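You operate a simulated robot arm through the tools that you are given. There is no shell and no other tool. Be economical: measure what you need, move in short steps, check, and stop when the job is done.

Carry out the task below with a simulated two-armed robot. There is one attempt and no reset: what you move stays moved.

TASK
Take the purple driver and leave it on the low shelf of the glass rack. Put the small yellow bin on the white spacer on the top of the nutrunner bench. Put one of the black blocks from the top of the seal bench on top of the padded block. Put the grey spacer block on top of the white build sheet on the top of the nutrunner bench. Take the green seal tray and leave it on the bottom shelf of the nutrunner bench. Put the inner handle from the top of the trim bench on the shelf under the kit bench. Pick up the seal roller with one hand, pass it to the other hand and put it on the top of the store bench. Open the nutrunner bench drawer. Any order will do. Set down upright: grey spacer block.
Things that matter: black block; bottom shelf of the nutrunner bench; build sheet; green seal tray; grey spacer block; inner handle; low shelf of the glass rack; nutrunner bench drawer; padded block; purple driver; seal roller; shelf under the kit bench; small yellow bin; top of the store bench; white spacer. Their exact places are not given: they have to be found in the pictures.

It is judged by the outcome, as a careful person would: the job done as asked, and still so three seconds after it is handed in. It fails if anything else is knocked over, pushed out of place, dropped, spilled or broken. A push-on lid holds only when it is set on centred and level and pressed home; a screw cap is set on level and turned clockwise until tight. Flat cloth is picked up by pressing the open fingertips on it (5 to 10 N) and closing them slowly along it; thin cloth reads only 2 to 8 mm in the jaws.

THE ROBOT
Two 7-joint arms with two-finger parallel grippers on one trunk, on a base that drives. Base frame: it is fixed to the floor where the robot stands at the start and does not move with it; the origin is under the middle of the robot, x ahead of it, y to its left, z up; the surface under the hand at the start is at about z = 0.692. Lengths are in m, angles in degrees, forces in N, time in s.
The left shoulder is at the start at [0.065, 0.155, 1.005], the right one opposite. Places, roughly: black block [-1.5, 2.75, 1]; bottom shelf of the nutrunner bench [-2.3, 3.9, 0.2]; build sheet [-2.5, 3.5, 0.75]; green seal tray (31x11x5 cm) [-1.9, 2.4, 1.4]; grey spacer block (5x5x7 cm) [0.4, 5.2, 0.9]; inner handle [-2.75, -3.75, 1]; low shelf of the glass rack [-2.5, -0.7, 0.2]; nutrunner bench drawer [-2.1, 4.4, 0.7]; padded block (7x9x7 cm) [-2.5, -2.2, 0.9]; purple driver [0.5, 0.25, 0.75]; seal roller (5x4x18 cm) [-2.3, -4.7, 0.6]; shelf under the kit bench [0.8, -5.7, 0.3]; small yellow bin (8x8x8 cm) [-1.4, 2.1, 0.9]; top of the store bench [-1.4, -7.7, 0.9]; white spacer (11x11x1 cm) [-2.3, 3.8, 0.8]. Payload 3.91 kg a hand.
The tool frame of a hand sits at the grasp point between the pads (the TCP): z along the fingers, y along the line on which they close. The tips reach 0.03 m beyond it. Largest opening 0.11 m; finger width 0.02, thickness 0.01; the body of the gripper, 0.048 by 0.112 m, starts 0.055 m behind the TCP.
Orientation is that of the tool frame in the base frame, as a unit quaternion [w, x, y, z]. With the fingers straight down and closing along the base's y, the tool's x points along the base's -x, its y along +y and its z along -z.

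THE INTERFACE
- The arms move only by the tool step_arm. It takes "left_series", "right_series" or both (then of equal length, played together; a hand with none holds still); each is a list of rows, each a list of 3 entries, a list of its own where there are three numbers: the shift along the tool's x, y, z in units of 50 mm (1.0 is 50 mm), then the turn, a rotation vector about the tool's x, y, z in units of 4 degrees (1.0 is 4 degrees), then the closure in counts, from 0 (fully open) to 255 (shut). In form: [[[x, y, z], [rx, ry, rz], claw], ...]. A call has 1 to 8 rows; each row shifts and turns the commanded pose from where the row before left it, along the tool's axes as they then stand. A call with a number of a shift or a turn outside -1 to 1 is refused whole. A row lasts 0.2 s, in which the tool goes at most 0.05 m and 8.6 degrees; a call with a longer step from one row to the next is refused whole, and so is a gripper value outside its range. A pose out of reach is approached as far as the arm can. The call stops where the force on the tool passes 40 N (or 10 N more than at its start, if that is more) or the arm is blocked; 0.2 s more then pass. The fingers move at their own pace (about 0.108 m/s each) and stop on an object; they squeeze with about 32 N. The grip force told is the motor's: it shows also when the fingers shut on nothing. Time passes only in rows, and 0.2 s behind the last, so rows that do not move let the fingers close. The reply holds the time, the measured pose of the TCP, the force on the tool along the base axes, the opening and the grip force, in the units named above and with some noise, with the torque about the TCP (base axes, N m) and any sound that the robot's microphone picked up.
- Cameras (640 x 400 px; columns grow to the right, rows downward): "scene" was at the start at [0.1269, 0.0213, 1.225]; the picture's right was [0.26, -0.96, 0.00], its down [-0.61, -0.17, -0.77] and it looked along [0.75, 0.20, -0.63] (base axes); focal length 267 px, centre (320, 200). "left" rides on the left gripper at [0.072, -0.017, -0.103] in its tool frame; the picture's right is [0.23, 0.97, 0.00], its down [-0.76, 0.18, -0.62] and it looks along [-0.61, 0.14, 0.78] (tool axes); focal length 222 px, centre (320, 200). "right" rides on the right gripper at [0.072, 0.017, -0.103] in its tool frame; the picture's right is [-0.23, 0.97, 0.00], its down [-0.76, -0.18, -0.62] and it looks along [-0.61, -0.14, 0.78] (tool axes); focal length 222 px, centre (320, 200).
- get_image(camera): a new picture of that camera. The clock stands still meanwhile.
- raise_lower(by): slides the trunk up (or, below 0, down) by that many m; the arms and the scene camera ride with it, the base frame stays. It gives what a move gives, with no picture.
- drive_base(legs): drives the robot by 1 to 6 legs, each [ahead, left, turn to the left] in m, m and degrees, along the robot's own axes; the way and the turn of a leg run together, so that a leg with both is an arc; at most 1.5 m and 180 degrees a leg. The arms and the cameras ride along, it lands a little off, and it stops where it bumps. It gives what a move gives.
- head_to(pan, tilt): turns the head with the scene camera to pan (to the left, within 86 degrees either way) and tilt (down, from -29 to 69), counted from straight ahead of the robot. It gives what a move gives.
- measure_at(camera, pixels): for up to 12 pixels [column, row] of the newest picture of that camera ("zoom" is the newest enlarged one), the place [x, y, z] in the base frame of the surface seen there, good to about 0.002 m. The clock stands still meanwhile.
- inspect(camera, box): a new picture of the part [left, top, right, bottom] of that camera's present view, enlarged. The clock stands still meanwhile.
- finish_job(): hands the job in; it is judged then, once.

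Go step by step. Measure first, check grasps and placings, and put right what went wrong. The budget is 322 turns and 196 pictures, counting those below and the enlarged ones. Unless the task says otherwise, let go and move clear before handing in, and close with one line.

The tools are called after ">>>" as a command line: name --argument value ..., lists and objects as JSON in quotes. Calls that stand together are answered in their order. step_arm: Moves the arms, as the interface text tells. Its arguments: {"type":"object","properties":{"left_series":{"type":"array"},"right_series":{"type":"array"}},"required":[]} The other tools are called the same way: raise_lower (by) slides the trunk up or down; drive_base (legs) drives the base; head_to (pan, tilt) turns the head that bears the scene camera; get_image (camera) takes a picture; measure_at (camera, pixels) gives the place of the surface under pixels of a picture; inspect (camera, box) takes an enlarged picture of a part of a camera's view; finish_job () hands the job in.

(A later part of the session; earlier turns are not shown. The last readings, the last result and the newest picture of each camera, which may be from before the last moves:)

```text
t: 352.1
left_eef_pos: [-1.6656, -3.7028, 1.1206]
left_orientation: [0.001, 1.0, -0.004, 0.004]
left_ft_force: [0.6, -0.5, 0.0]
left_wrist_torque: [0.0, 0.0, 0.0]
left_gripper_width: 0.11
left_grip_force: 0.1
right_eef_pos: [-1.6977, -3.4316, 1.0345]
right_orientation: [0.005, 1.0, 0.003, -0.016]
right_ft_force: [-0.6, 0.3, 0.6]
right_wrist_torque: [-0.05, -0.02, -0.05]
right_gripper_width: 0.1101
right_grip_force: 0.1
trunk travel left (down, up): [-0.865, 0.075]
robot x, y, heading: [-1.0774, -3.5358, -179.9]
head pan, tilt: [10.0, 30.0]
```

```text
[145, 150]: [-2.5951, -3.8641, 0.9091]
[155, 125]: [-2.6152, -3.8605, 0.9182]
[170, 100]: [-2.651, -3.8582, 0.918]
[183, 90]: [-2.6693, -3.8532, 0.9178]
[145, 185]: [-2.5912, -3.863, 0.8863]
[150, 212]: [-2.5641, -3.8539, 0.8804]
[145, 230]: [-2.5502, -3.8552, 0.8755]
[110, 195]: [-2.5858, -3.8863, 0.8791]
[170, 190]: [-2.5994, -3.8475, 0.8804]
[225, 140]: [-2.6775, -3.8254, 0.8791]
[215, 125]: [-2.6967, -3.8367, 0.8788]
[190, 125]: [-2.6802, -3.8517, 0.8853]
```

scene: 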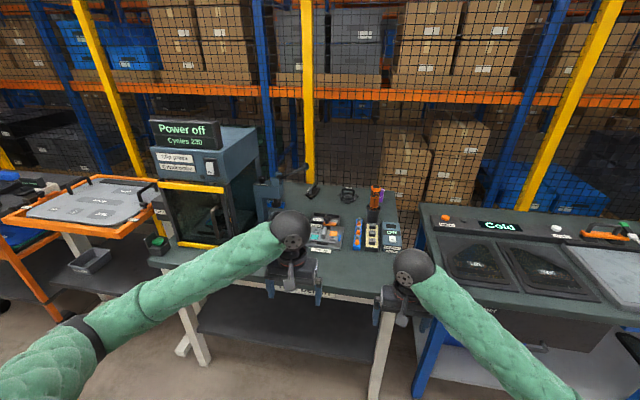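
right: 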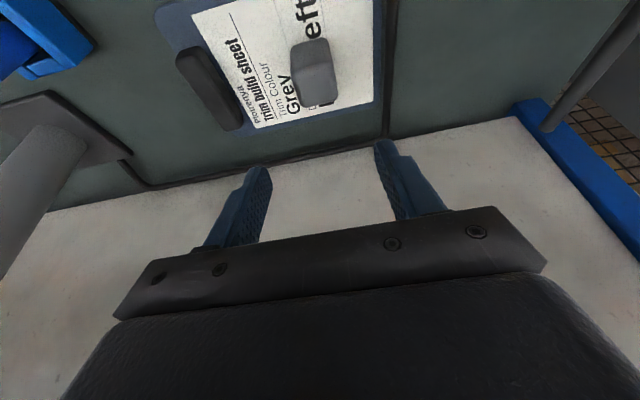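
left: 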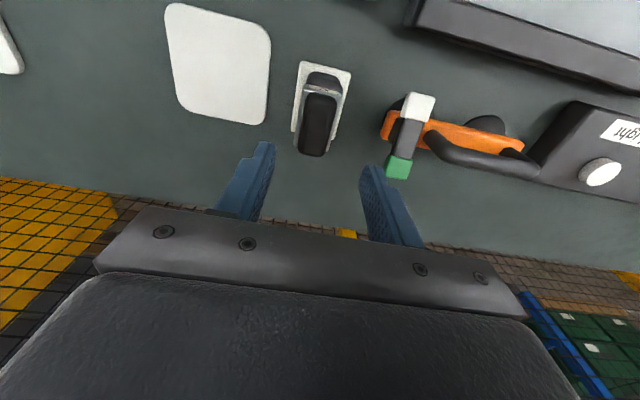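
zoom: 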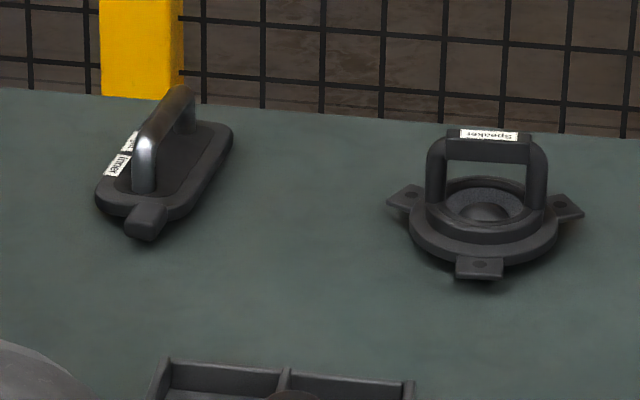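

The "Inner handle" bar runs along x at (-2.64,-3.858), top z 0.918. Measuring surrounding obstacles for the approach.

>>> measure_at --camera "scene" --pixels '[[260, 250], [165, 262], [350, 295], [290, 285], [225, 245], [265, 190], [150, 235], [255, 130], [200, 150], [375, 195], [50, 235], [85, 265]]'

>>> get_image --camera "left"

```text
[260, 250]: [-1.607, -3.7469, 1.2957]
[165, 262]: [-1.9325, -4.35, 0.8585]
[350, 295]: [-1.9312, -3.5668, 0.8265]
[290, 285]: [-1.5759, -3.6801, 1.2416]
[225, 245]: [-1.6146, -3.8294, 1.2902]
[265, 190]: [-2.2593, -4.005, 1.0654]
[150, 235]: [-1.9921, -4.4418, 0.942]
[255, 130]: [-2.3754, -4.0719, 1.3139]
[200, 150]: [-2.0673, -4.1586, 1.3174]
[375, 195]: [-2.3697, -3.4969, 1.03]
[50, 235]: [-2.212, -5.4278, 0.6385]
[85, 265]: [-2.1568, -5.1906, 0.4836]
```

```text
88 pictures are left
```

left: 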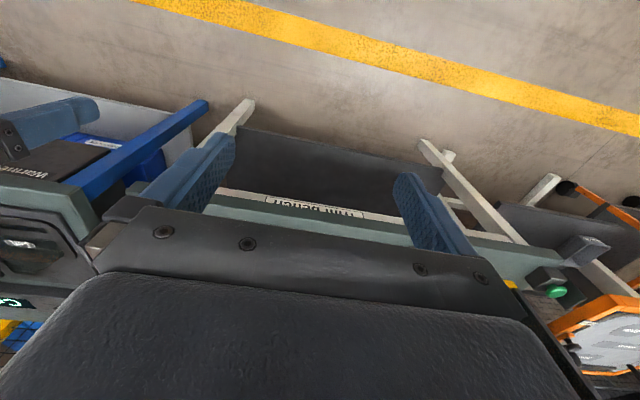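

I'll use the right hand (the machine blocks the left side). First: raise the left hand clear, yaw the right by 8° and tilt 20°.

>>> step_arm --left_series '[[[0.2, 0, -0.9], [0, 0, 0], 0], [[0.2, 0, -0.9], [0, 0, 0], 0], [[0, 0, -0.9], [0, 0, 0], 0], [[0, 0, -0.9], [0, 0, 0], 0], [[0, 0, -0.9], [0, 0, 0], 0], [[0, 0, -0.9], [0, 0, 0], 0], [[0, 0, 0], [0, 0, 0], 0]]' --right_series '[[[0, 0, -0.3], [0, 0, 1], 100], [[0, 0, -0.3], [0, 0, 1], 100], [[0, 0, 0], [0, -1, 0], 100], [[0, 0, 0], [0, -1, 0], 100], [[0, 0, 0], [0, -1, 0], 100], [[0, 0, 0], [0, -1, 0], 100], [[0, 0, 0], [0, -1, 0], 100]]'

>>> drive_base --legs '[[0, 0.27, 0], [0.35, 0, 0]]'

>>> get_image --camera "scene"

```text
t: 353.7
left_eef_pos: [-1.647, -3.7012, 1.3922]
left_orientation: [0.001, 1.0, -0.004, 0.005]
left_ft_force: [-0.4, 0.8, 0.7]
left_wrist_torque: [0.03, -0.04, 0.01]
left_gripper_width: 0.1101
left_grip_force: 0.0
right_eef_pos: [-1.697, -3.4308, 1.0627]
right_orientation: [-0.007, 0.98, -0.065, -0.19]
right_ft_force: [0.3, -0.4, 0.8]
right_wrist_torque: [-0.01, -0.03, -0.01]
right_gripper_width: 0.0671
right_grip_force: 0.0
trunk travel left (down, up): [-0.865, 0.075]
robot x, y, heading: [-1.0799, -3.537, -179.6]
head pan, tilt: [10.0, 30.0]
```

```text
t: 357.5
left_eef_pos: [-1.9919, -3.9666, 1.392]
left_orientation: [0.003, 1.0, -0.007, 0.005]
left_ft_force: [-0.6, 0.6, -0.1]
left_wrist_torque: [0.0, 0.01, 0.04]
left_gripper_width: 0.1101
left_grip_force: 0.1
right_eef_pos: [-2.0412, -3.6958, 1.0651]
right_orientation: [-0.007, 0.98, -0.069, -0.188]
right_ft_force: [-0.3, 0.6, -0.1]
right_wrist_torque: [0.02, 0.01, -0.02]
right_gripper_width: 0.0668
right_grip_force: 0.1
trunk travel left (down, up): [-0.865, 0.075]
robot x, y, heading: [-1.4217, -3.8094, -180.0]
head pan, tilt: [10.0, 30.0]
```

```text
87 pictures are left
```

scene: 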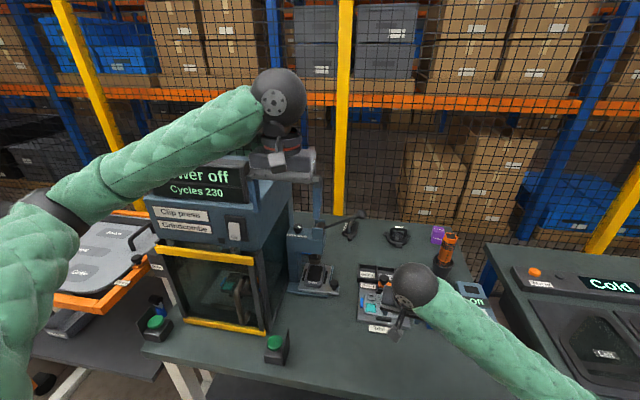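

An arbor press lever (345,217) reaches close to the handle. Inspecting closely.

>>> head_to --pan 5 --tilt 38

>>> inspect --camera "scene" --box '[250, 140, 420, 250]'

```text
t: 358.2
left_eef_pos: [-1.9912, -3.9664, 1.3923]
left_orientation: [0.002, 1.0, -0.007, 0.006]
left_ft_force: [0.5, -0.1, -0.2]
left_wrist_torque: [-0.02, -0.02, 0.01]
left_gripper_width: 0.1097
left_grip_force: 0.1
right_eef_pos: [-2.0404, -3.6956, 1.0641]
right_orientation: [-0.007, 0.98, -0.069, -0.188]
right_ft_force: [-0.8, 0.0, -0.4]
right_wrist_torque: [0.01, -0.01, 0.0]
right_gripper_width: 0.0673
right_grip_force: 0.1
trunk travel left (down, up): [-0.865, 0.075]
robot x, y, heading: [-1.421, -3.8047, -179.9]
head pan, tilt: [5.0, 38.0]
```

```text
3.64 times, centred on (335, 195) of scene
```

zoom: 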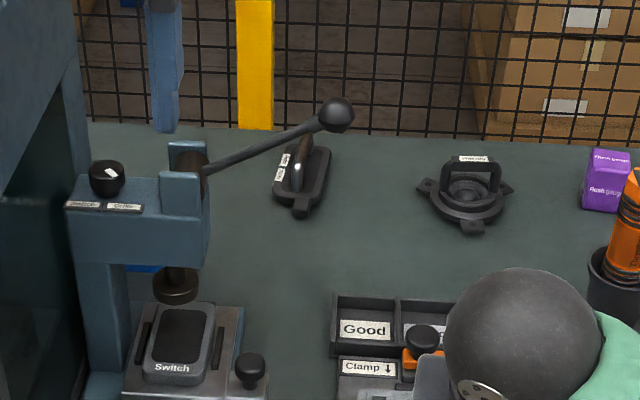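

>>> measure_at --camera "zoom" --pixels '[[337, 115], [300, 130], [260, 145], [220, 160], [190, 185], [175, 285], [250, 370], [298, 170], [300, 205], [303, 150], [320, 175], [285, 185]]'

>>> measure_at --camera "scene" --pixels '[[60, 190], [250, 150], [265, 150]]'

```text
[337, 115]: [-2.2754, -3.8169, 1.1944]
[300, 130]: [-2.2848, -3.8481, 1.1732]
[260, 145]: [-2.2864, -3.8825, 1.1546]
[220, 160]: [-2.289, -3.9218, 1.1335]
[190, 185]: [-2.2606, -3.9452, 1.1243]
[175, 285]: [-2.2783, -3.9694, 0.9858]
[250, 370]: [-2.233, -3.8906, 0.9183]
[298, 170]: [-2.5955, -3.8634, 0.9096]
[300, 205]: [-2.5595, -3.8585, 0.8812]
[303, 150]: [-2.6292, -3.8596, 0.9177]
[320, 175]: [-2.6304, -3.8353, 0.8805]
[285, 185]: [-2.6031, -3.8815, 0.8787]
```

```text
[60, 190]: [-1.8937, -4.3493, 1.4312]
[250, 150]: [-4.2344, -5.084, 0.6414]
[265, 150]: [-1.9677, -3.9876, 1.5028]
```

The press lever knob is at (-2.275,-3.817,1.19). I'll go in along y≈-3.67 at height, then slide left behind the lever. Checking the screwdriver's height.

>>> measure_at --camera "zoom" --pixels '[[632, 178], [600, 155], [610, 265], [425, 340]]'

>>> raise_lower --by 0.07

>>> drive_base --legs '[[0, -0.24, 0]]'

>>> step_arm --right_series '[[[0, 0.85, 0], [0, 0, 0], 100], [[0, 0.85, 0], [0, 0, 0], 100], [[0, 0.85, 0], [0, 0, 0], 100], [[0, 0.85, 0], [0, 0, 0], 100], [[0, 0.85, 0], [0, 0, 0], 100]]'

>>> get_image --camera "scene"

```text
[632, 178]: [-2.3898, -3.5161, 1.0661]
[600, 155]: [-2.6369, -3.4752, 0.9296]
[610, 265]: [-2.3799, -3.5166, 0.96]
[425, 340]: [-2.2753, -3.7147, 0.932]
```

```text
t: 359.2
left_eef_pos: [-1.9911, -3.9668, 1.4613]
left_orientation: [0.001, 1.0, -0.007, 0.005]
left_ft_force: [-0.5, 0.4, -0.2]
left_wrist_torque: [0.05, 0.03, 0.02]
left_gripper_width: 0.1102
left_grip_force: 0.1
right_eef_pos: [-2.0386, -3.696, 1.1338]
right_orientation: [-0.007, 0.98, -0.069, -0.188]
right_ft_force: [-0.3, -0.4, 0.2]
right_wrist_torque: [0.01, 0.02, 0.02]
right_gripper_width: 0.0669
right_grip_force: 0.0
trunk travel left (down, up): [-0.935, 0.005]
robot x, y, heading: [-1.4238, -3.8045, -179.7]
head pan, tilt: [5.0, 38.0]
```

```text
t: 361.0
left_eef_pos: [-1.9923, -3.722, 1.4623]
left_orientation: [0.003, 1.0, -0.008, 0.005]
left_ft_force: [0.5, -0.3, 0.6]
left_wrist_torque: [0.0, -0.01, 0.0]
left_gripper_width: 0.1099
left_grip_force: 0.1
right_eef_pos: [-2.0396, -3.4526, 1.1346]
right_orientation: [-0.008, 0.98, -0.07, -0.188]
right_ft_force: [-0.4, 0.4, -0.7]
right_wrist_torque: [0.0, -0.05, -0.03]
right_gripper_width: 0.0671
right_grip_force: 0.1
trunk travel left (down, up): [-0.935, 0.005]
robot x, y, heading: [-1.4216, -3.5619, 179.9]
head pan, tilt: [5.0, 38.0]
```

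```text
t: 362.2
left_eef_pos: [-1.9924, -3.7245, 1.4615]
left_orientation: [0.002, 1.0, -0.008, 0.006]
left_ft_force: [-0.3, -0.4, 0.1]
left_wrist_torque: [0.05, 0.02, -0.01]
left_gripper_width: 0.11
left_grip_force: 0.1
right_eef_pos: [-2.0693, -3.6639, 1.1357]
right_orientation: [-0.009, 0.979, -0.071, -0.189]
right_ft_force: [-0.4, -0.4, -0.1]
right_wrist_torque: [0.0, 0.03, 0.01]
right_gripper_width: 0.0667
right_grip_force: 0.0
trunk travel left (down, up): [-0.935, 0.005]
robot x, y, heading: [-1.4239, -3.5637, 179.9]
head pan, tilt: [5.0, 38.0]
```

```text
85 pictures are left
```

scene: 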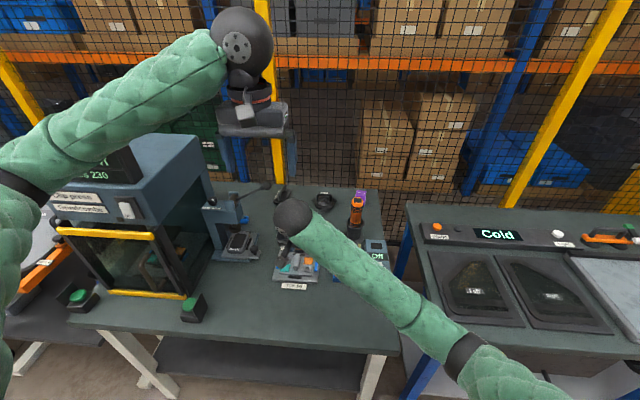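

>>> drive_base --legs '[[0.3, 0, 0]]'

>>> get_image --camera "scene"

```text
t: 363.6
left_eef_pos: [-2.111, -3.725, 1.4606]
left_orientation: [0.007, 1.0, 0.001, 0.009]
left_ft_force: [-0.3, 0.3, 0.3]
left_wrist_torque: [-0.02, 0.0, 0.01]
left_gripper_width: 0.1097
left_grip_force: 0.2
right_eef_pos: [-2.1915, -3.6616, 1.1432]
right_orientation: [-0.004, 0.979, -0.066, -0.193]
right_ft_force: [-0.5, 0.2, -1.0]
right_wrist_torque: [0.04, -0.03, -0.03]
right_gripper_width: 0.067
right_grip_force: 0.1
trunk travel left (down, up): [-0.935, 0.005]
robot x, y, heading: [-1.5541, -3.5613, -179.7]
head pan, tilt: [5.0, 38.0]
stopped in leg 1: the robot was blocked; the commanded pose is now the measured one
```

```text
84 pictures are left
```

scene: 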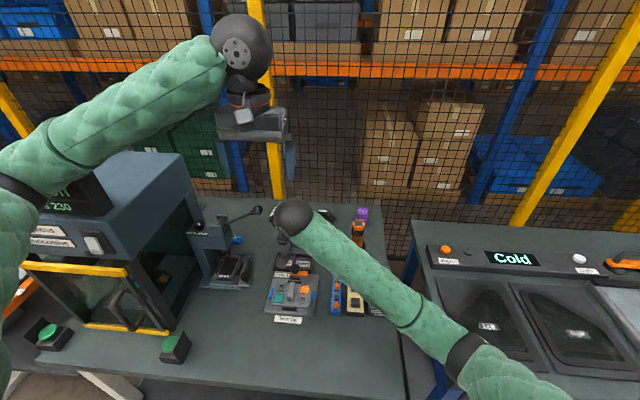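

Blocked: the left elbow met the press machine's sign. Backing off; I'll spread the left arm sideways, in front of the bench, instead.

>>> drive_base --legs '[[-0.4, 0, 0]]'

>>> step_arm --left_series '[[[0.46, 0.77, 0.31], [0, 0, 0], 0], [[0.46, 0.77, 0.31], [0, 0, 0], 0], [[0.46, 0.77, 0.31], [0, 0, 0], 0], [[0.46, 0.77, 0.31], [0, 0, 0], 0], [[0.46, 0.77, 0.31], [0, 0, 0], 0], [[0.46, 0.77, 0.31], [0, 0, 0], 0], [[0.46, 0.77, 0.31], [0, 0, 0], 0]]'

>>> step_arm --left_series '[[[0, 0, 0], [0, 0, -1], 0], [[0, 0, 0], [0, 0, -1], 0], [[0, 0, 0], [0, 0, -1], 0], [[0, 0, 0], [0, 0, -1], 0], [[0, 0, 0], [0, 0, -1], 0], [[0, 0, 0], [0, 0, -1], 0], [[0, 0, 0], [0, 0, -1], 0], [[0, 0, 0], [0, 0, -1], 0]]'

>>> head_to --pan 30 --tilt 30

>>> get_image --camera "scene"

```text
t: 366.1
left_eef_pos: [-1.7192, -3.7278, 1.4553]
left_orientation: [0.004, 1.0, 0.001, 0.013]
left_ft_force: [-0.2, 0.3, -0.5]
left_wrist_torque: [-0.01, 0.0, 0.0]
left_gripper_width: 0.11
left_grip_force: 0.1
right_eef_pos: [-1.7964, -3.6643, 1.1374]
right_orientation: [-0.006, 0.98, -0.065, -0.189]
right_ft_force: [0.1, -0.1, 0.0]
right_wrist_torque: [-0.01, 0.01, -0.01]
right_gripper_width: 0.0671
right_grip_force: 0.2
trunk travel left (down, up): [-0.935, 0.005]
robot x, y, heading: [-1.1537, -3.561, -179.2]
head pan, tilt: [5.0, 38.0]
```

```text
t: 367.7
left_eef_pos: [-1.5538, -3.9955, 1.3524]
left_orientation: [0.004, 1.0, -0.001, 0.012]
left_ft_force: [0.9, 0.0, 0.2]
left_wrist_torque: [-0.02, 0.01, -0.04]
left_gripper_width: 0.1102
left_grip_force: 0.1
right_eef_pos: [-1.793, -3.6625, 1.1382]
right_orientation: [-0.006, 0.98, -0.067, -0.19]
right_ft_force: [0.9, 0.1, 0.1]
right_wrist_torque: [-0.04, 0.04, 0.0]
right_gripper_width: 0.0667
right_grip_force: 0.1
trunk travel left (down, up): [-0.935, 0.005]
robot x, y, heading: [-1.15, -3.5584, -179.3]
head pan, tilt: [5.0, 38.0]
```

```text
t: 369.5
left_eef_pos: [-1.5557, -3.999, 1.3535]
left_orientation: [0.008, 0.961, 0.278, 0.011]
left_ft_force: [-0.6, 0.3, -0.1]
left_wrist_torque: [0.02, 0.01, 0.01]
left_gripper_width: 0.1102
left_grip_force: 0.1
right_eef_pos: [-1.7975, -3.665, 1.1379]
right_orientation: [-0.007, 0.98, -0.066, -0.189]
right_ft_force: [0.0, -0.1, 0.1]
right_wrist_torque: [-0.04, -0.02, 0.02]
right_gripper_width: 0.0669
right_grip_force: 0.0
trunk travel left (down, up): [-0.935, 0.005]
robot x, y, heading: [-1.1497, -3.557, -179.3]
head pan, tilt: [5.0, 38.0]
```

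```text
t: 370.4
left_eef_pos: [-1.5567, -3.9986, 1.3519]
left_orientation: [0.007, 0.961, 0.277, 0.011]
left_ft_force: [0.7, 0.0, 1.1]
left_wrist_torque: [-0.03, 0.02, -0.02]
left_gripper_width: 0.1099
left_grip_force: 0.1
right_eef_pos: [-1.7966, -3.665, 1.1377]
right_orientation: [-0.006, 0.98, -0.065, -0.189]
right_ft_force: [-0.1, -0.7, -0.2]
right_wrist_torque: [-0.03, -0.04, -0.01]
right_gripper_width: 0.0669
right_grip_force: 0.1
trunk travel left (down, up): [-0.935, 0.005]
robot x, y, heading: [-1.1524, -3.5607, -179.2]
head pan, tilt: [30.0, 30.0]
```

```text
83 pictures are left
```

scene: 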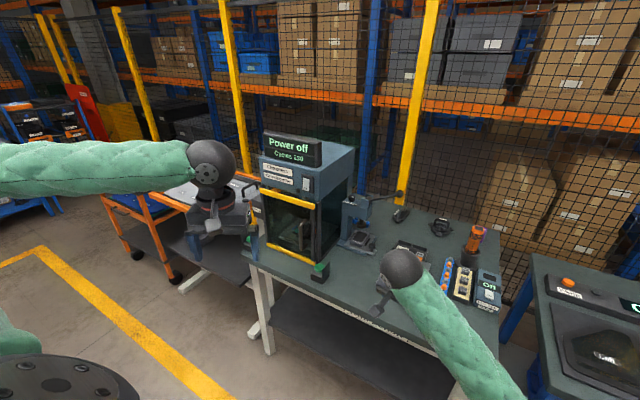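

>>> step_arm --left_series '[[[0.45, 0.79, 0.29], [0, 0, 0], 0], [[0.45, 0.79, 0.29], [0, 0, 0], 0], [[0.45, 0.79, 0.29], [0, 0, 0], 0], [[0.45, 0.79, 0.29], [0, 0, 0], 0], [[0.45, 0.79, 0.29], [0, 0, 0], 0], [[0.45, 0.79, 0.29], [0, 0, 0], 0], [[0.45, 0.79, 0.29], [0, 0, 0], 0]]'

>>> head_to --pan 50 --tilt 35

>>> get_image --camera "scene"

```text
t: 372.0
left_eef_pos: [-1.322, -4.1983, 1.2641]
left_orientation: [0.007, 0.961, 0.276, 0.01]
left_ft_force: [0.0, -0.5, -0.1]
left_wrist_torque: [0.0, 0.01, 0.01]
left_gripper_width: 0.1101
left_grip_force: 0.1
left hand out of reach, approached as far as the arm can: row 1, 2, 3, 4, 5
right_eef_pos: [-1.7963, -3.6642, 1.1372]
right_orientation: [-0.007, 0.98, -0.066, -0.19]
right_ft_force: [0.2, 0.2, -0.5]
right_wrist_torque: [-0.02, -0.02, 0.03]
right_gripper_width: 0.067
right_grip_force: 0.2
trunk travel left (down, up): [-0.935, 0.005]
robot x, y, heading: [-1.1542, -3.5593, -179.4]
head pan, tilt: [30.0, 30.0]
```

```text
t: 372.8
left_eef_pos: [-1.3244, -4.198, 1.264]
left_orientation: [0.007, 0.961, 0.277, 0.011]
left_ft_force: [0.5, -0.2, 0.4]
left_wrist_torque: [0.0, -0.01, -0.02]
left_gripper_width: 0.11
left_grip_force: 0.0
right_eef_pos: [-1.7972, -3.6647, 1.1367]
right_orientation: [-0.007, 0.98, -0.066, -0.188]
right_ft_force: [-0.4, 0.5, 0.0]
right_wrist_torque: [-0.03, 0.03, -0.05]
right_gripper_width: 0.067
right_grip_force: 0.0
trunk travel left (down, up): [-0.935, 0.005]
robot x, y, heading: [-1.1512, -3.5581, -179.5]
head pan, tilt: [50.0, 35.0]
```

```text
82 pictures are left
```

scene: 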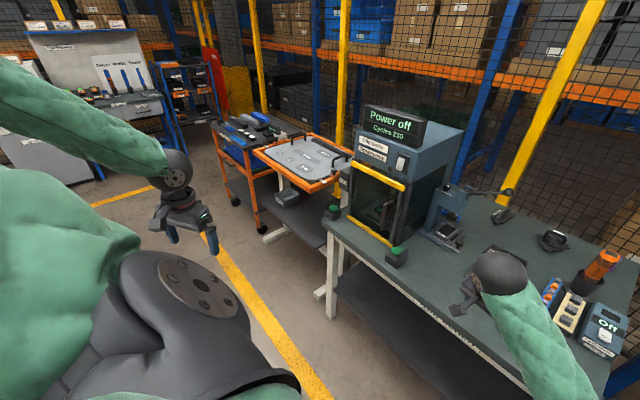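

Left arm is now parked to the side in front of the bench line. Driving in along y≈-3.56.

>>> drive_base --legs '[[0.3, 0, 0], [0.26, 0, 0]]'

>>> head_to --pan 10 --tilt 42

>>> get_image --camera "scene"

```text
t: 376.3
left_eef_pos: [-1.8831, -4.2036, 1.2649]
left_orientation: [0.008, 0.961, 0.277, 0.011]
left_ft_force: [0.6, -0.2, -0.9]
left_wrist_torque: [0.0, 0.03, 0.03]
left_gripper_width: 0.1101
left_grip_force: 0.0
right_eef_pos: [-2.3562, -3.6692, 1.1376]
right_orientation: [-0.007, 0.98, -0.066, -0.19]
right_ft_force: [0.1, 0.5, 0.6]
right_wrist_torque: [0.02, -0.02, 0.0]
right_gripper_width: 0.0669
right_grip_force: 0.1
trunk travel left (down, up): [-0.935, 0.005]
robot x, y, heading: [-1.7072, -3.5665, -179.4]
head pan, tilt: [50.0, 35.0]
```

```text
t: 377.4
left_eef_pos: [-1.8826, -4.2026, 1.2639]
left_orientation: [0.006, 0.961, 0.276, 0.01]
left_ft_force: [0.3, 0.2, 0.3]
left_wrist_torque: [-0.01, 0.04, -0.02]
left_gripper_width: 0.1099
left_grip_force: 0.1
right_eef_pos: [-2.3558, -3.6696, 1.1375]
right_orientation: [-0.007, 0.98, -0.066, -0.189]
right_ft_force: [-0.2, 0.2, -0.3]
right_wrist_torque: [0.02, 0.02, 0.01]
right_gripper_width: 0.0668
right_grip_force: 0.1
trunk travel left (down, up): [-0.935, 0.005]
robot x, y, heading: [-1.7155, -3.5635, -179.5]
head pan, tilt: [10.0, 42.0]
```

```text
81 pictures are left
```

scene: 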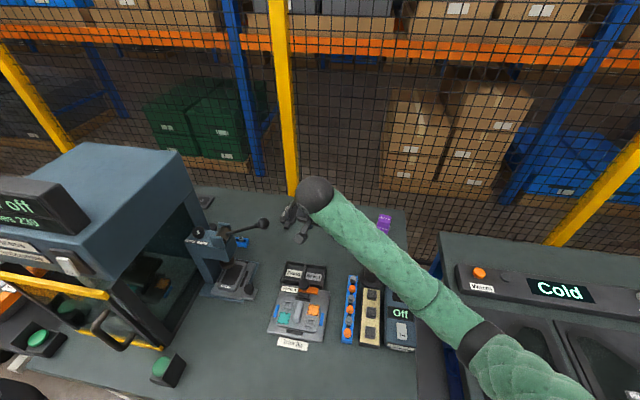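

Extending the right hand over the bench behind the lever.

>>> step_arm --right_series '[[[-0.83, 0.12, 0.33], [0, 0, 0], 100], [[-0.83, 0.12, 0.33], [0, 0, 0], 100], [[-0.83, 0.12, 0.33], [0, 0, 0], 100], [[-0.83, 0.12, 0.33], [0, 0, 0], 100], [[-0.83, 0.12, 0.33], [0, 0, 0], 100], [[-0.83, 0.12, 0.33], [0, 0, 0], 100]]'

>>> get_image --camera "scene"

```text
t: 378.8
left_eef_pos: [-1.884, -4.2038, 1.2634]
left_orientation: [0.007, 0.961, 0.275, 0.011]
left_ft_force: [-0.4, 0.6, -0.8]
left_wrist_torque: [-0.01, -0.03, 0.02]
left_gripper_width: 0.11
left_grip_force: 0.1
right_eef_pos: [-2.6289, -3.6692, 1.1369]
right_orientation: [-0.009, 0.98, -0.066, -0.188]
right_ft_force: [-0.9, -0.5, 0.5]
right_wrist_torque: [0.0, 0.01, 0.01]
right_gripper_width: 0.067
right_grip_force: 0.0
trunk travel left (down, up): [-0.935, 0.005]
robot x, y, heading: [-1.7155, -3.5653, -179.4]
head pan, tilt: [10.0, 42.0]
```

```text
80 pictures are left
```

scene: 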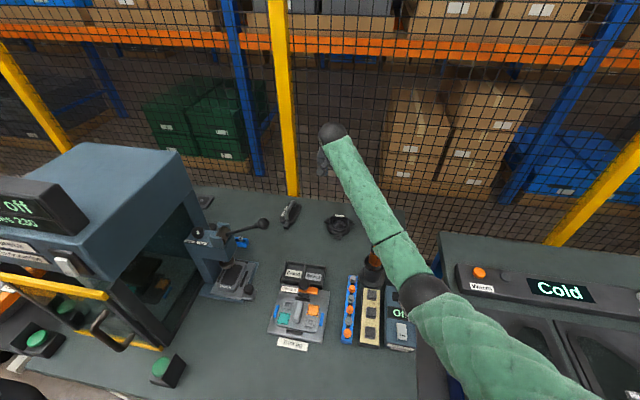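

>>> drive_base --legs '[[0, 0.185, 0]]'

>>> get_image --camera "scene"

>>> get_image --camera "right"

```text
t: 380.3
left_eef_pos: [-1.8818, -4.386, 1.2651]
left_orientation: [0.009, 0.961, 0.275, 0.01]
left_ft_force: [-0.1, -0.3, -0.4]
left_wrist_torque: [-0.03, 0.01, 0.01]
left_gripper_width: 0.1099
left_grip_force: 0.0
right_eef_pos: [-2.6261, -3.8507, 1.1368]
right_orientation: [-0.006, 0.98, -0.066, -0.189]
right_ft_force: [0.1, -0.1, -0.4]
right_wrist_torque: [-0.01, -0.02, 0.03]
right_gripper_width: 0.067
right_grip_force: 0.1
trunk travel left (down, up): [-0.935, 0.005]
robot x, y, heading: [-1.7103, -3.7489, -179.4]
head pan, tilt: [10.0, 42.0]
```

```text
79 pictures are left
```

scene: 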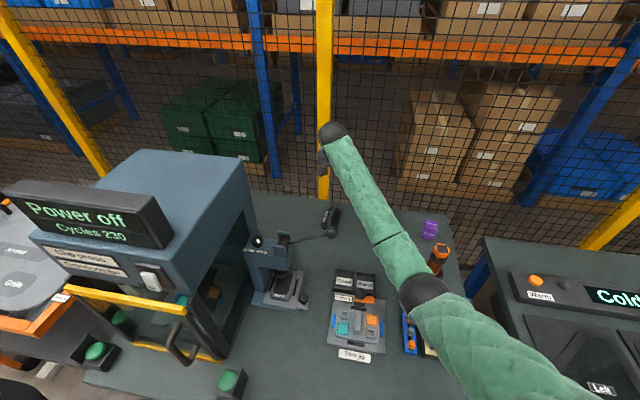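

```text
78 pictures are left
```

right: 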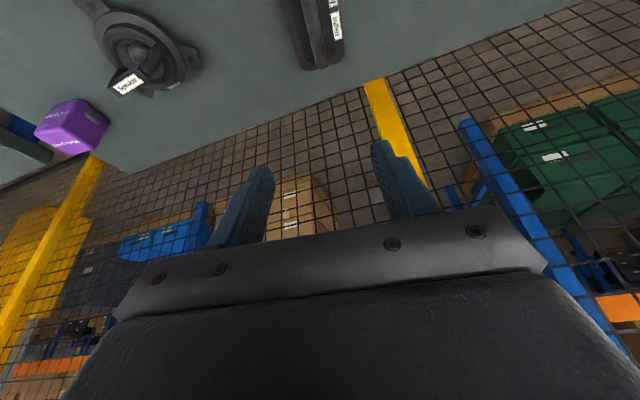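

>>> step_arm --right_series '[[[0.2, 0.05, 0.69], [0, 0, 0], 120], [[0.2, 0.05, 0.69], [0, 0, 0], 120], [[0.2, 0.05, 0.69], [0, 0, 0], 120], [[0, 0, 0], [0, 0, 0], 120]]'

>>> inspect --camera "scene" --box '[230, 120, 480, 320]'

>>> get_image --camera "right"

```text
t: 381.3
left_eef_pos: [-1.8824, -4.3879, 1.2639]
left_orientation: [0.008, 0.961, 0.275, 0.01]
left_ft_force: [0.0, 0.8, -0.1]
left_wrist_torque: [0.01, 0.01, -0.03]
left_gripper_width: 0.11
left_grip_force: 0.1
right_eef_pos: [-2.6381, -3.8603, 1.0314]
right_orientation: [-0.007, 0.979, -0.067, -0.19]
right_ft_force: [0.1, 1.4, 0.4]
right_wrist_torque: [-0.02, 0.01, 0.0]
right_gripper_width: 0.0582
right_grip_force: 0.1
trunk travel left (down, up): [-0.935, 0.005]
robot x, y, heading: [-1.7113, -3.7513, -179.5]
head pan, tilt: [10.0, 42.0]
```

```text
2.00 times, centred on (355, 220) of scene
```

zoom: 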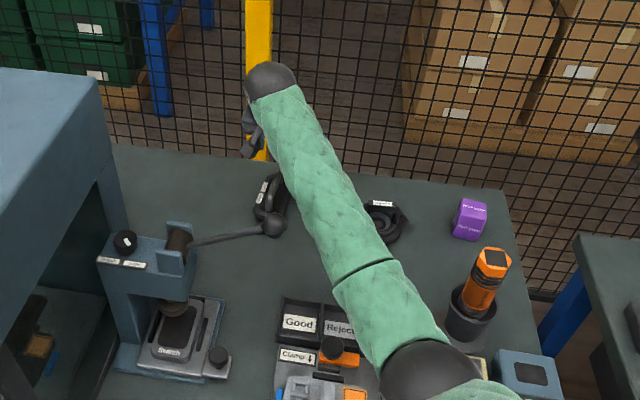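

```text
76 pictures are left
```

right: 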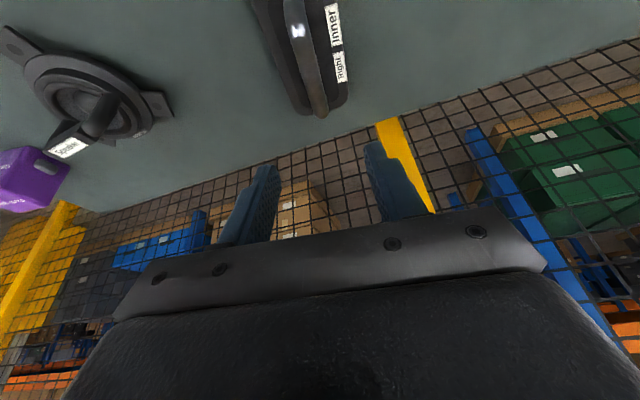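

>>> measure_at --camera "right" --pixels '[[298, 15], [305, 45], [315, 80], [322, 108], [290, 60], [340, 95]]'

>>> measure_at --camera "zoom" --pixels '[[330, 200], [385, 300], [420, 370], [335, 350], [480, 260]]'

```text
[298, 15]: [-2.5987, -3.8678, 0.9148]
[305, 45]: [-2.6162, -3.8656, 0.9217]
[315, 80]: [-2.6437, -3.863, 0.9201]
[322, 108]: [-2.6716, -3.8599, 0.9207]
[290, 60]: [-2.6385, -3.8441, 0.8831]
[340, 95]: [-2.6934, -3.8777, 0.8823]
```

```text
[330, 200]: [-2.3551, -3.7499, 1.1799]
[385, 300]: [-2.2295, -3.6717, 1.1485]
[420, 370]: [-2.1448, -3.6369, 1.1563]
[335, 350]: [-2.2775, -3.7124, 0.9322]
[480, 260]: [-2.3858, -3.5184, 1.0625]
```

Clear of obstacles. Descending onto the bar and gripping.

>>> step_arm --right_series '[[[0.277, 0.012, 0.69], [0, 0, 0], 130], [[0.277, 0.012, 0.69], [0, 0, 0], 130], [[0.277, 0.012, 0.68], [0, 0, 0], 130], [[0, 0, 0], [0, 0, 0], 130], [[0, 0, 0], [0, 0, 0], 255], [[0, 0, 0], [0, 0, 0], 255], [[0, 0, 0], [0, 0, 0], 255]]'

```text
t: 382.9
left_eef_pos: [-1.8819, -4.3877, 1.2658]
left_orientation: [0.007, 0.961, 0.275, 0.011]
left_ft_force: [0.3, 0.0, 0.2]
left_wrist_torque: [0.02, 0.0, 0.05]
left_gripper_width: 0.1099
left_grip_force: 0.0
right_eef_pos: [-2.6378, -3.8628, 0.9177]
right_orientation: [-0.008, 0.98, -0.066, -0.189]
right_ft_force: [0.3, -0.5, -0.1]
right_wrist_torque: [-0.01, -0.03, 0.04]
right_gripper_width: 0.0152
right_grip_force: 31.9
trunk travel left (down, up): [-0.935, 0.005]
robot x, y, heading: [-1.7127, -3.7552, -179.4]
head pan, tilt: [10.0, 42.0]
```

Gripped the bar (15 mm). Lifting back to z≈1.14.

>>> step_arm --right_series '[[[-0.2, 0, -0.5], [0, 0, 0], 255], [[-0.326, 0.01, -0.82], [0, 0, 0], 255], [[-0.326, 0.01, -0.82], [0, 0, 0], 255], [[-0.326, 0.01, -0.82], [0, 0, 0], 255], [[-0.326, 0.01, -0.82], [0, 0, 0], 255], [[-0.25, 0.01, -0.6], [0, 0, 0], 255]]'

>>> drive_base --legs '[[0, -0.19, 0]]'

>>> get_image --camera "right"

>>> get_image --camera "scene"

```text
t: 384.3
left_eef_pos: [-1.8821, -4.3876, 1.2635]
left_orientation: [0.008, 0.961, 0.275, 0.012]
left_ft_force: [-0.1, 0.0, -0.2]
left_wrist_torque: [-0.01, 0.01, 0.02]
left_gripper_width: 0.11
left_grip_force: 0.1
right_eef_pos: [-2.6387, -3.8536, 1.1508]
right_orientation: [-0.014, 0.979, -0.07, -0.189]
right_ft_force: [-0.8, 1.4, -1.2]
right_wrist_torque: [0.03, -0.01, 0.02]
right_gripper_width: 0.0151
right_grip_force: 32.5
trunk travel left (down, up): [-0.935, 0.005]
robot x, y, heading: [-1.7131, -3.7494, -179.7]
head pan, tilt: [10.0, 42.0]
```

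```text
t: 385.9
left_eef_pos: [-1.8844, -4.2011, 1.2642]
left_orientation: [0.007, 0.961, 0.276, 0.011]
left_ft_force: [0.5, 0.0, 0.0]
left_wrist_torque: [0.03, -0.02, 0.01]
left_gripper_width: 0.1099
left_grip_force: 0.0
right_eef_pos: [-2.6422, -3.6654, 1.1524]
right_orientation: [-0.013, 0.979, -0.069, -0.19]
right_ft_force: [-0.5, 0.2, -1.3]
right_wrist_torque: [0.02, -0.01, -0.02]
right_gripper_width: 0.0153
right_grip_force: 31.8
trunk travel left (down, up): [-0.935, 0.005]
robot x, y, heading: [-1.7111, -3.56, -179.4]
head pan, tilt: [10.0, 42.0]
```

```text
75 pictures are left
```

right: 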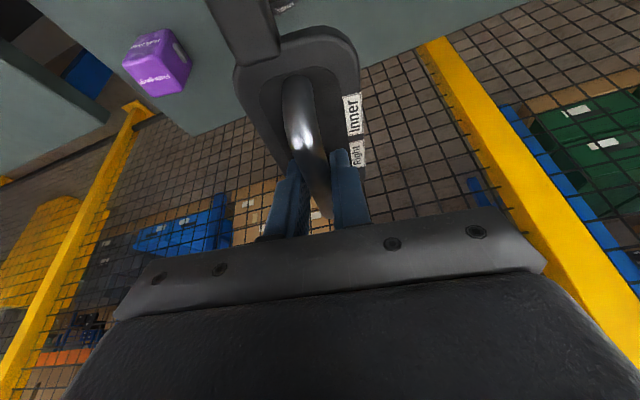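

```text
74 pictures are left
```

scene: 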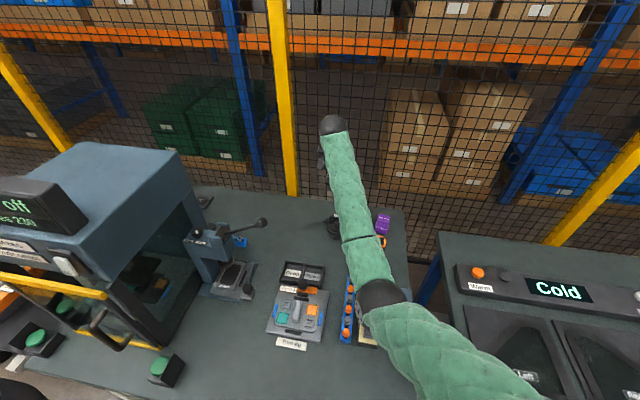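

Handle held. Backing straight out with the arm unchanged.

>>> drive_base --legs '[[-0.7, 0, 0]]'

>>> head_to --pan 45 --tilt 32

>>> get_image --camera "scene"

```text
t: 389.7
left_eef_pos: [-1.173, -4.189, 1.2647]
left_orientation: [0.008, 0.959, 0.282, 0.012]
left_ft_force: [0.3, 0.4, -0.6]
left_wrist_torque: [0.07, 0.0, 0.02]
left_gripper_width: 0.11
left_grip_force: 0.0
right_eef_pos: [-1.9399, -3.6647, 1.152]
right_orientation: [-0.011, 0.98, -0.063, -0.19]
right_ft_force: [-0.1, 0.0, -0.8]
right_wrist_torque: [-0.01, 0.03, 0.0]
right_gripper_width: 0.0154
right_grip_force: 32.5
trunk travel left (down, up): [-0.935, 0.005]
robot x, y, heading: [-1.0082, -3.5498, -178.9]
head pan, tilt: [10.0, 42.0]
```

```text
t: 390.7
left_eef_pos: [-1.1736, -4.1904, 1.2644]
left_orientation: [0.007, 0.959, 0.282, 0.011]
left_ft_force: [0.4, -0.1, 0.1]
left_wrist_torque: [-0.01, 0.0, 0.0]
left_gripper_width: 0.1098
left_grip_force: 0.0
right_eef_pos: [-1.9394, -3.6621, 1.1519]
right_orientation: [-0.012, 0.98, -0.063, -0.19]
right_ft_force: [1.1, 0.8, -0.2]
right_wrist_torque: [-0.03, -0.01, 0.01]
right_gripper_width: 0.0152
right_grip_force: 32.1
trunk travel left (down, up): [-0.935, 0.005]
robot x, y, heading: [-1.0064, -3.5493, -178.9]
head pan, tilt: [45.0, 32.0]
```

```text
73 pictures are left
```

scene: 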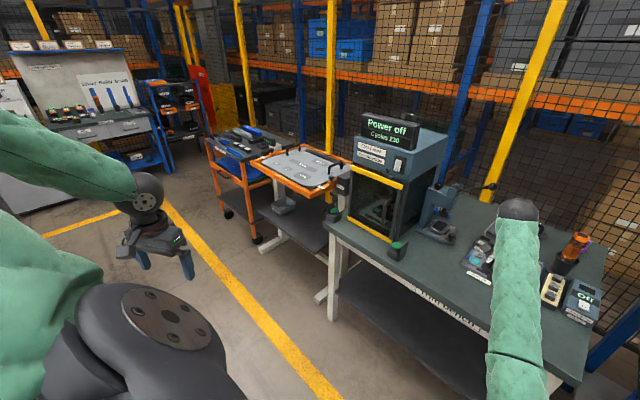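

Looking for the seal roller around (-2.3,-4.7,0.6), i.e. between trim bench and orange platform.

>>> inspect --camera "scene" --box '[200, 110, 420, 260]'

>>> measure_at --camera "scene" --pixels '[[285, 205], [330, 190], [300, 165], [345, 190], [250, 135], [240, 128], [270, 125], [345, 170], [310, 190]]'

```text
2.67 times, centred on (310, 185) of scene
```

zoom: 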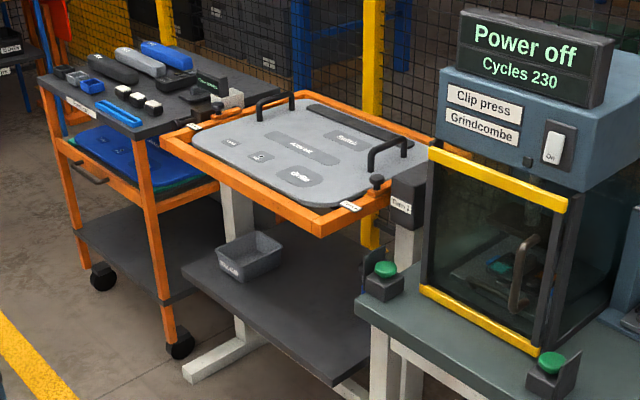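

```text
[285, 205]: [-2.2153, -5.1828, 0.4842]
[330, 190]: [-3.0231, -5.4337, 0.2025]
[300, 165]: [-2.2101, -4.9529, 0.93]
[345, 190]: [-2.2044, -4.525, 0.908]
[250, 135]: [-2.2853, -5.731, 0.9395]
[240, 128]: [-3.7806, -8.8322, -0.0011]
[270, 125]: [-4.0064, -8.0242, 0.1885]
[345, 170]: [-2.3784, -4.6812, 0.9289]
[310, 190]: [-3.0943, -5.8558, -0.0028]
```

The roller isn't visible yet (probably hidden behind the trim bench end). I'll deliver the handle first: turn toward -y and look for the kit bench.

>>> drive_base --legs '[[0.0, 0, 90]]'

>>> head_to --pan 30 --tilt 20

>>> get_image --camera "scene"

>>> head_to --pan -30 --tilt 20

>>> get_image --camera "scene"

```text
t: 395.0
left_eef_pos: [-0.3685, -3.7064, 1.2636]
left_orientation: [-0.002, 0.475, 0.88, 0.013]
left_ft_force: [-0.4, 0.5, 0.3]
left_wrist_torque: [-0.01, 0.03, 0.0]
left_gripper_width: 0.11
left_grip_force: 0.0
right_eef_pos: [-0.886, -4.4777, 1.1518]
right_orientation: [0.126, 0.734, 0.652, -0.143]
right_ft_force: [0.2, 0.2, -1.3]
right_wrist_torque: [0.02, -0.02, 0.02]
right_gripper_width: 0.0152
right_grip_force: 31.8
trunk travel left (down, up): [-0.935, 0.005]
robot x, y, heading: [-1.012, -3.5515, -88.1]
head pan, tilt: [45.0, 32.0]
```

```text
t: 395.8
left_eef_pos: [-0.3682, -3.7048, 1.2641]
left_orientation: [-0.004, 0.474, 0.88, 0.012]
left_ft_force: [0.8, -0.3, 0.8]
left_wrist_torque: [-0.01, -0.01, 0.02]
left_gripper_width: 0.11
left_grip_force: 0.0
right_eef_pos: [-0.8867, -4.4788, 1.1518]
right_orientation: [0.126, 0.734, 0.652, -0.142]
right_ft_force: [0.5, 0.2, -1.5]
right_wrist_torque: [0.01, -0.02, 0.02]
right_gripper_width: 0.0153
right_grip_force: 32.4
trunk travel left (down, up): [-0.935, 0.005]
robot x, y, heading: [-1.0125, -3.5516, -88.2]
head pan, tilt: [30.0, 20.0]
```

```text
71 pictures are left
```

scene: 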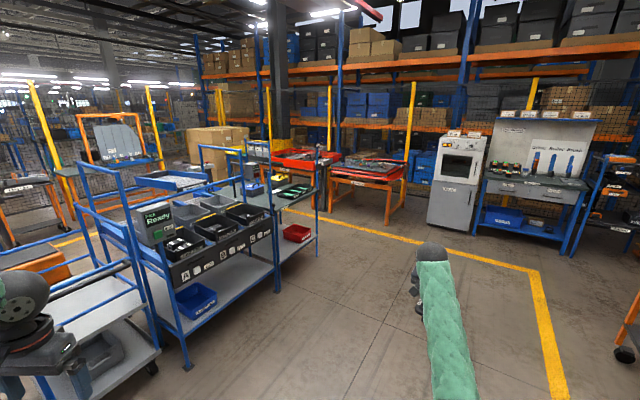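

```text
t: 397.1
left_eef_pos: [-0.3682, -3.7066, 1.2627]
left_orientation: [-0.003, 0.474, 0.88, 0.014]
left_ft_force: [-0.3, -0.4, 0.5]
left_wrist_torque: [-0.02, -0.04, -0.01]
left_gripper_width: 0.11
left_grip_force: 0.0
right_eef_pos: [-0.8869, -4.478, 1.1521]
right_orientation: [0.127, 0.734, 0.652, -0.142]
right_ft_force: [0.0, -0.1, -0.7]
right_wrist_torque: [0.01, 0.04, 0.0]
right_gripper_width: 0.0151
right_grip_force: 32.5
trunk travel left (down, up): [-0.935, 0.005]
robot x, y, heading: [-1.0159, -3.5482, -88.3]
head pan, tilt: [-30.0, 20.0]
```

```text
70 pictures are left
```

scene: 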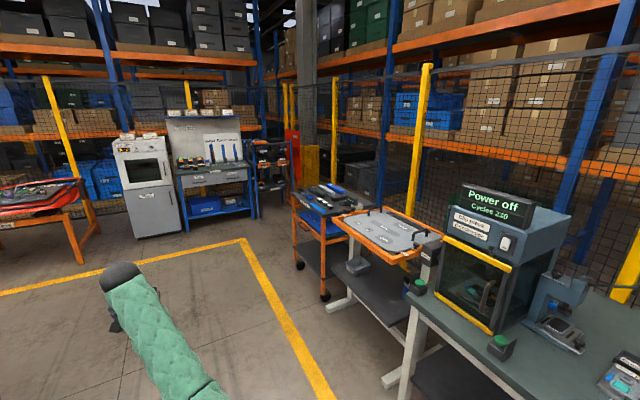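

Measuring the kit bench on the left side.

>>> head_to --pan 38 --tilt 22

>>> get_image --camera "scene"

>>> measure_at --camera "scene" --pixels '[[245, 300], [260, 290], [330, 230], [350, 225], [230, 345], [190, 380], [290, 265], [340, 265], [100, 330], [360, 170], [220, 230], [130, 390]]'

```text
t: 398.4
left_eef_pos: [-0.3683, -3.7055, 1.2647]
left_orientation: [-0.003, 0.474, 0.88, 0.012]
left_ft_force: [-0.5, -0.3, -0.4]
left_wrist_torque: [0.04, 0.01, -0.02]
left_gripper_width: 0.1102
left_grip_force: 0.1
right_eef_pos: [-0.8864, -4.4782, 1.1536]
right_orientation: [0.127, 0.734, 0.652, -0.143]
right_ft_force: [0.0, -0.7, -2.0]
right_wrist_torque: [0.02, 0.0, 0.0]
right_gripper_width: 0.0149
right_grip_force: 32.2
trunk travel left (down, up): [-0.935, 0.005]
robot x, y, heading: [-1.0098, -3.5543, -88.4]
head pan, tilt: [38.0, 22.0]
```

```text
69 pictures are left
```

scene: 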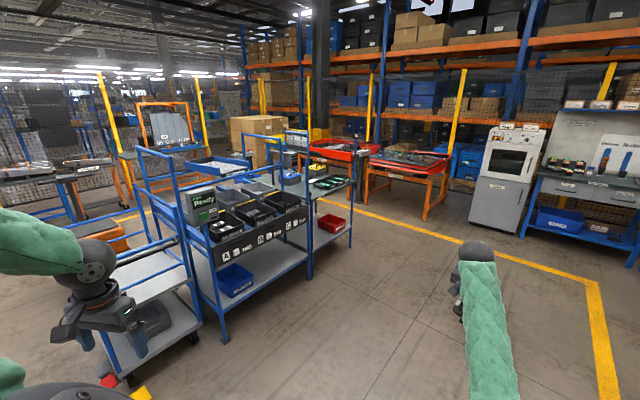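

```text
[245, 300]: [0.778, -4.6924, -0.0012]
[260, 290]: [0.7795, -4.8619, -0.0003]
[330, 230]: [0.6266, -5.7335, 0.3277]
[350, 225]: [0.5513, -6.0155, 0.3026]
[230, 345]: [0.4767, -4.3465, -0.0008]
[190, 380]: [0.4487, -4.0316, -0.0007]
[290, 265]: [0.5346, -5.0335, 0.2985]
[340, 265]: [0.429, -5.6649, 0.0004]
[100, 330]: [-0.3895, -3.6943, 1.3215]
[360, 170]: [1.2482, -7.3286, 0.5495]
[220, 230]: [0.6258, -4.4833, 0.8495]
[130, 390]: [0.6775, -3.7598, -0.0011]
```

>>> inspect --camera "scene" --box '[180, 130, 380, 320]'

```text
2.11 times, centred on (280, 225) of scene
```

zoom: 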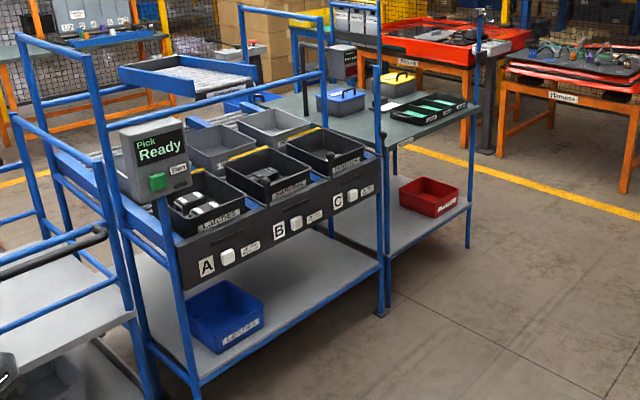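

The kit bench is the rear table (red bin on its shelf, z≈0.30). Driving there and turning to face it.

>>> drive_base --legs '[[1.1, 0, 0], [1.0, 0, 0], [0, 0, 88.3]]'

>>> head_to --pan 0 --tilt 30

>>> get_image --camera "scene"

```text
t: 412.6
left_eef_pos: [-0.7595, -5.0279, 1.2645]
left_orientation: [-0.011, -0.262, 0.965, 0.008]
left_ft_force: [0.3, 0.2, -0.2]
left_wrist_torque: [0.02, 0.01, 0.0]
left_gripper_width: 0.11
left_grip_force: 0.1
right_eef_pos: [-0.0156, -5.5871, 1.1515]
right_orientation: [0.19, 0.085, 0.978, -0.017]
right_ft_force: [0.0, -0.1, -0.3]
right_wrist_torque: [-0.06, -0.03, 0.0]
right_gripper_width: 0.015
right_grip_force: 31.8
trunk travel left (down, up): [-0.935, 0.005]
robot x, y, heading: [-0.9472, -5.6558, -1.3]
head pan, tilt: [38.0, 22.0]
```

```text
t: 413.6
left_eef_pos: [-0.7593, -5.0272, 1.263]
left_orientation: [-0.011, -0.262, 0.965, 0.007]
left_ft_force: [0.0, -1.2, -0.4]
left_wrist_torque: [0.0, 0.0, -0.02]
left_gripper_width: 0.1102
left_grip_force: 0.0
right_eef_pos: [-0.0159, -5.5853, 1.1521]
right_orientation: [0.19, 0.084, 0.978, -0.016]
right_ft_force: [0.5, 0.2, -0.7]
right_wrist_torque: [-0.01, -0.01, -0.01]
right_gripper_width: 0.0151
right_grip_force: 31.8
trunk travel left (down, up): [-0.935, 0.005]
robot x, y, heading: [-0.9507, -5.6558, -1.2]
head pan, tilt: [0.0, 30.0]
```

```text
67 pictures are left
```

scene: 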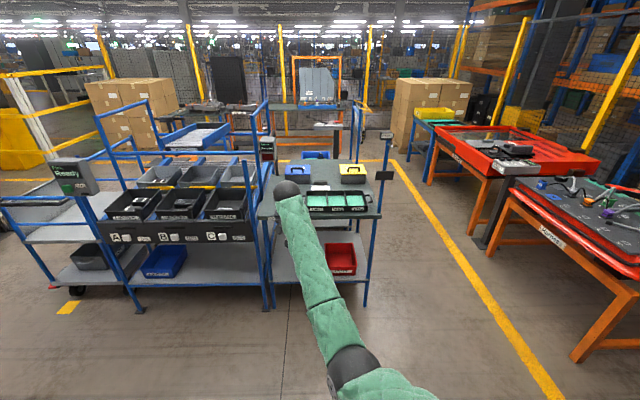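

>>> measure_at --camera "scene" --pixels '[[275, 280], [285, 268], [280, 250], [320, 270], [330, 262], [355, 280], [370, 215], [262, 215], [300, 283], [268, 300], [366, 295], [285, 243]]'

```text
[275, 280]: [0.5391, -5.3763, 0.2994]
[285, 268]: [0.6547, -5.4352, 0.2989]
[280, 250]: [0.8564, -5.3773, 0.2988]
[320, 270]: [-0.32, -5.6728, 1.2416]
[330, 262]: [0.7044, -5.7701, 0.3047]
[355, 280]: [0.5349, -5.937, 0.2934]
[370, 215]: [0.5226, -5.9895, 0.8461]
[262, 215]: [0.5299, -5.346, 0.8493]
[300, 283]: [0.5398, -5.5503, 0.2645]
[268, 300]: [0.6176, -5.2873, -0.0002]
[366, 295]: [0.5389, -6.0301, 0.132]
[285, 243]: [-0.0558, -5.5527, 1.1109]
```

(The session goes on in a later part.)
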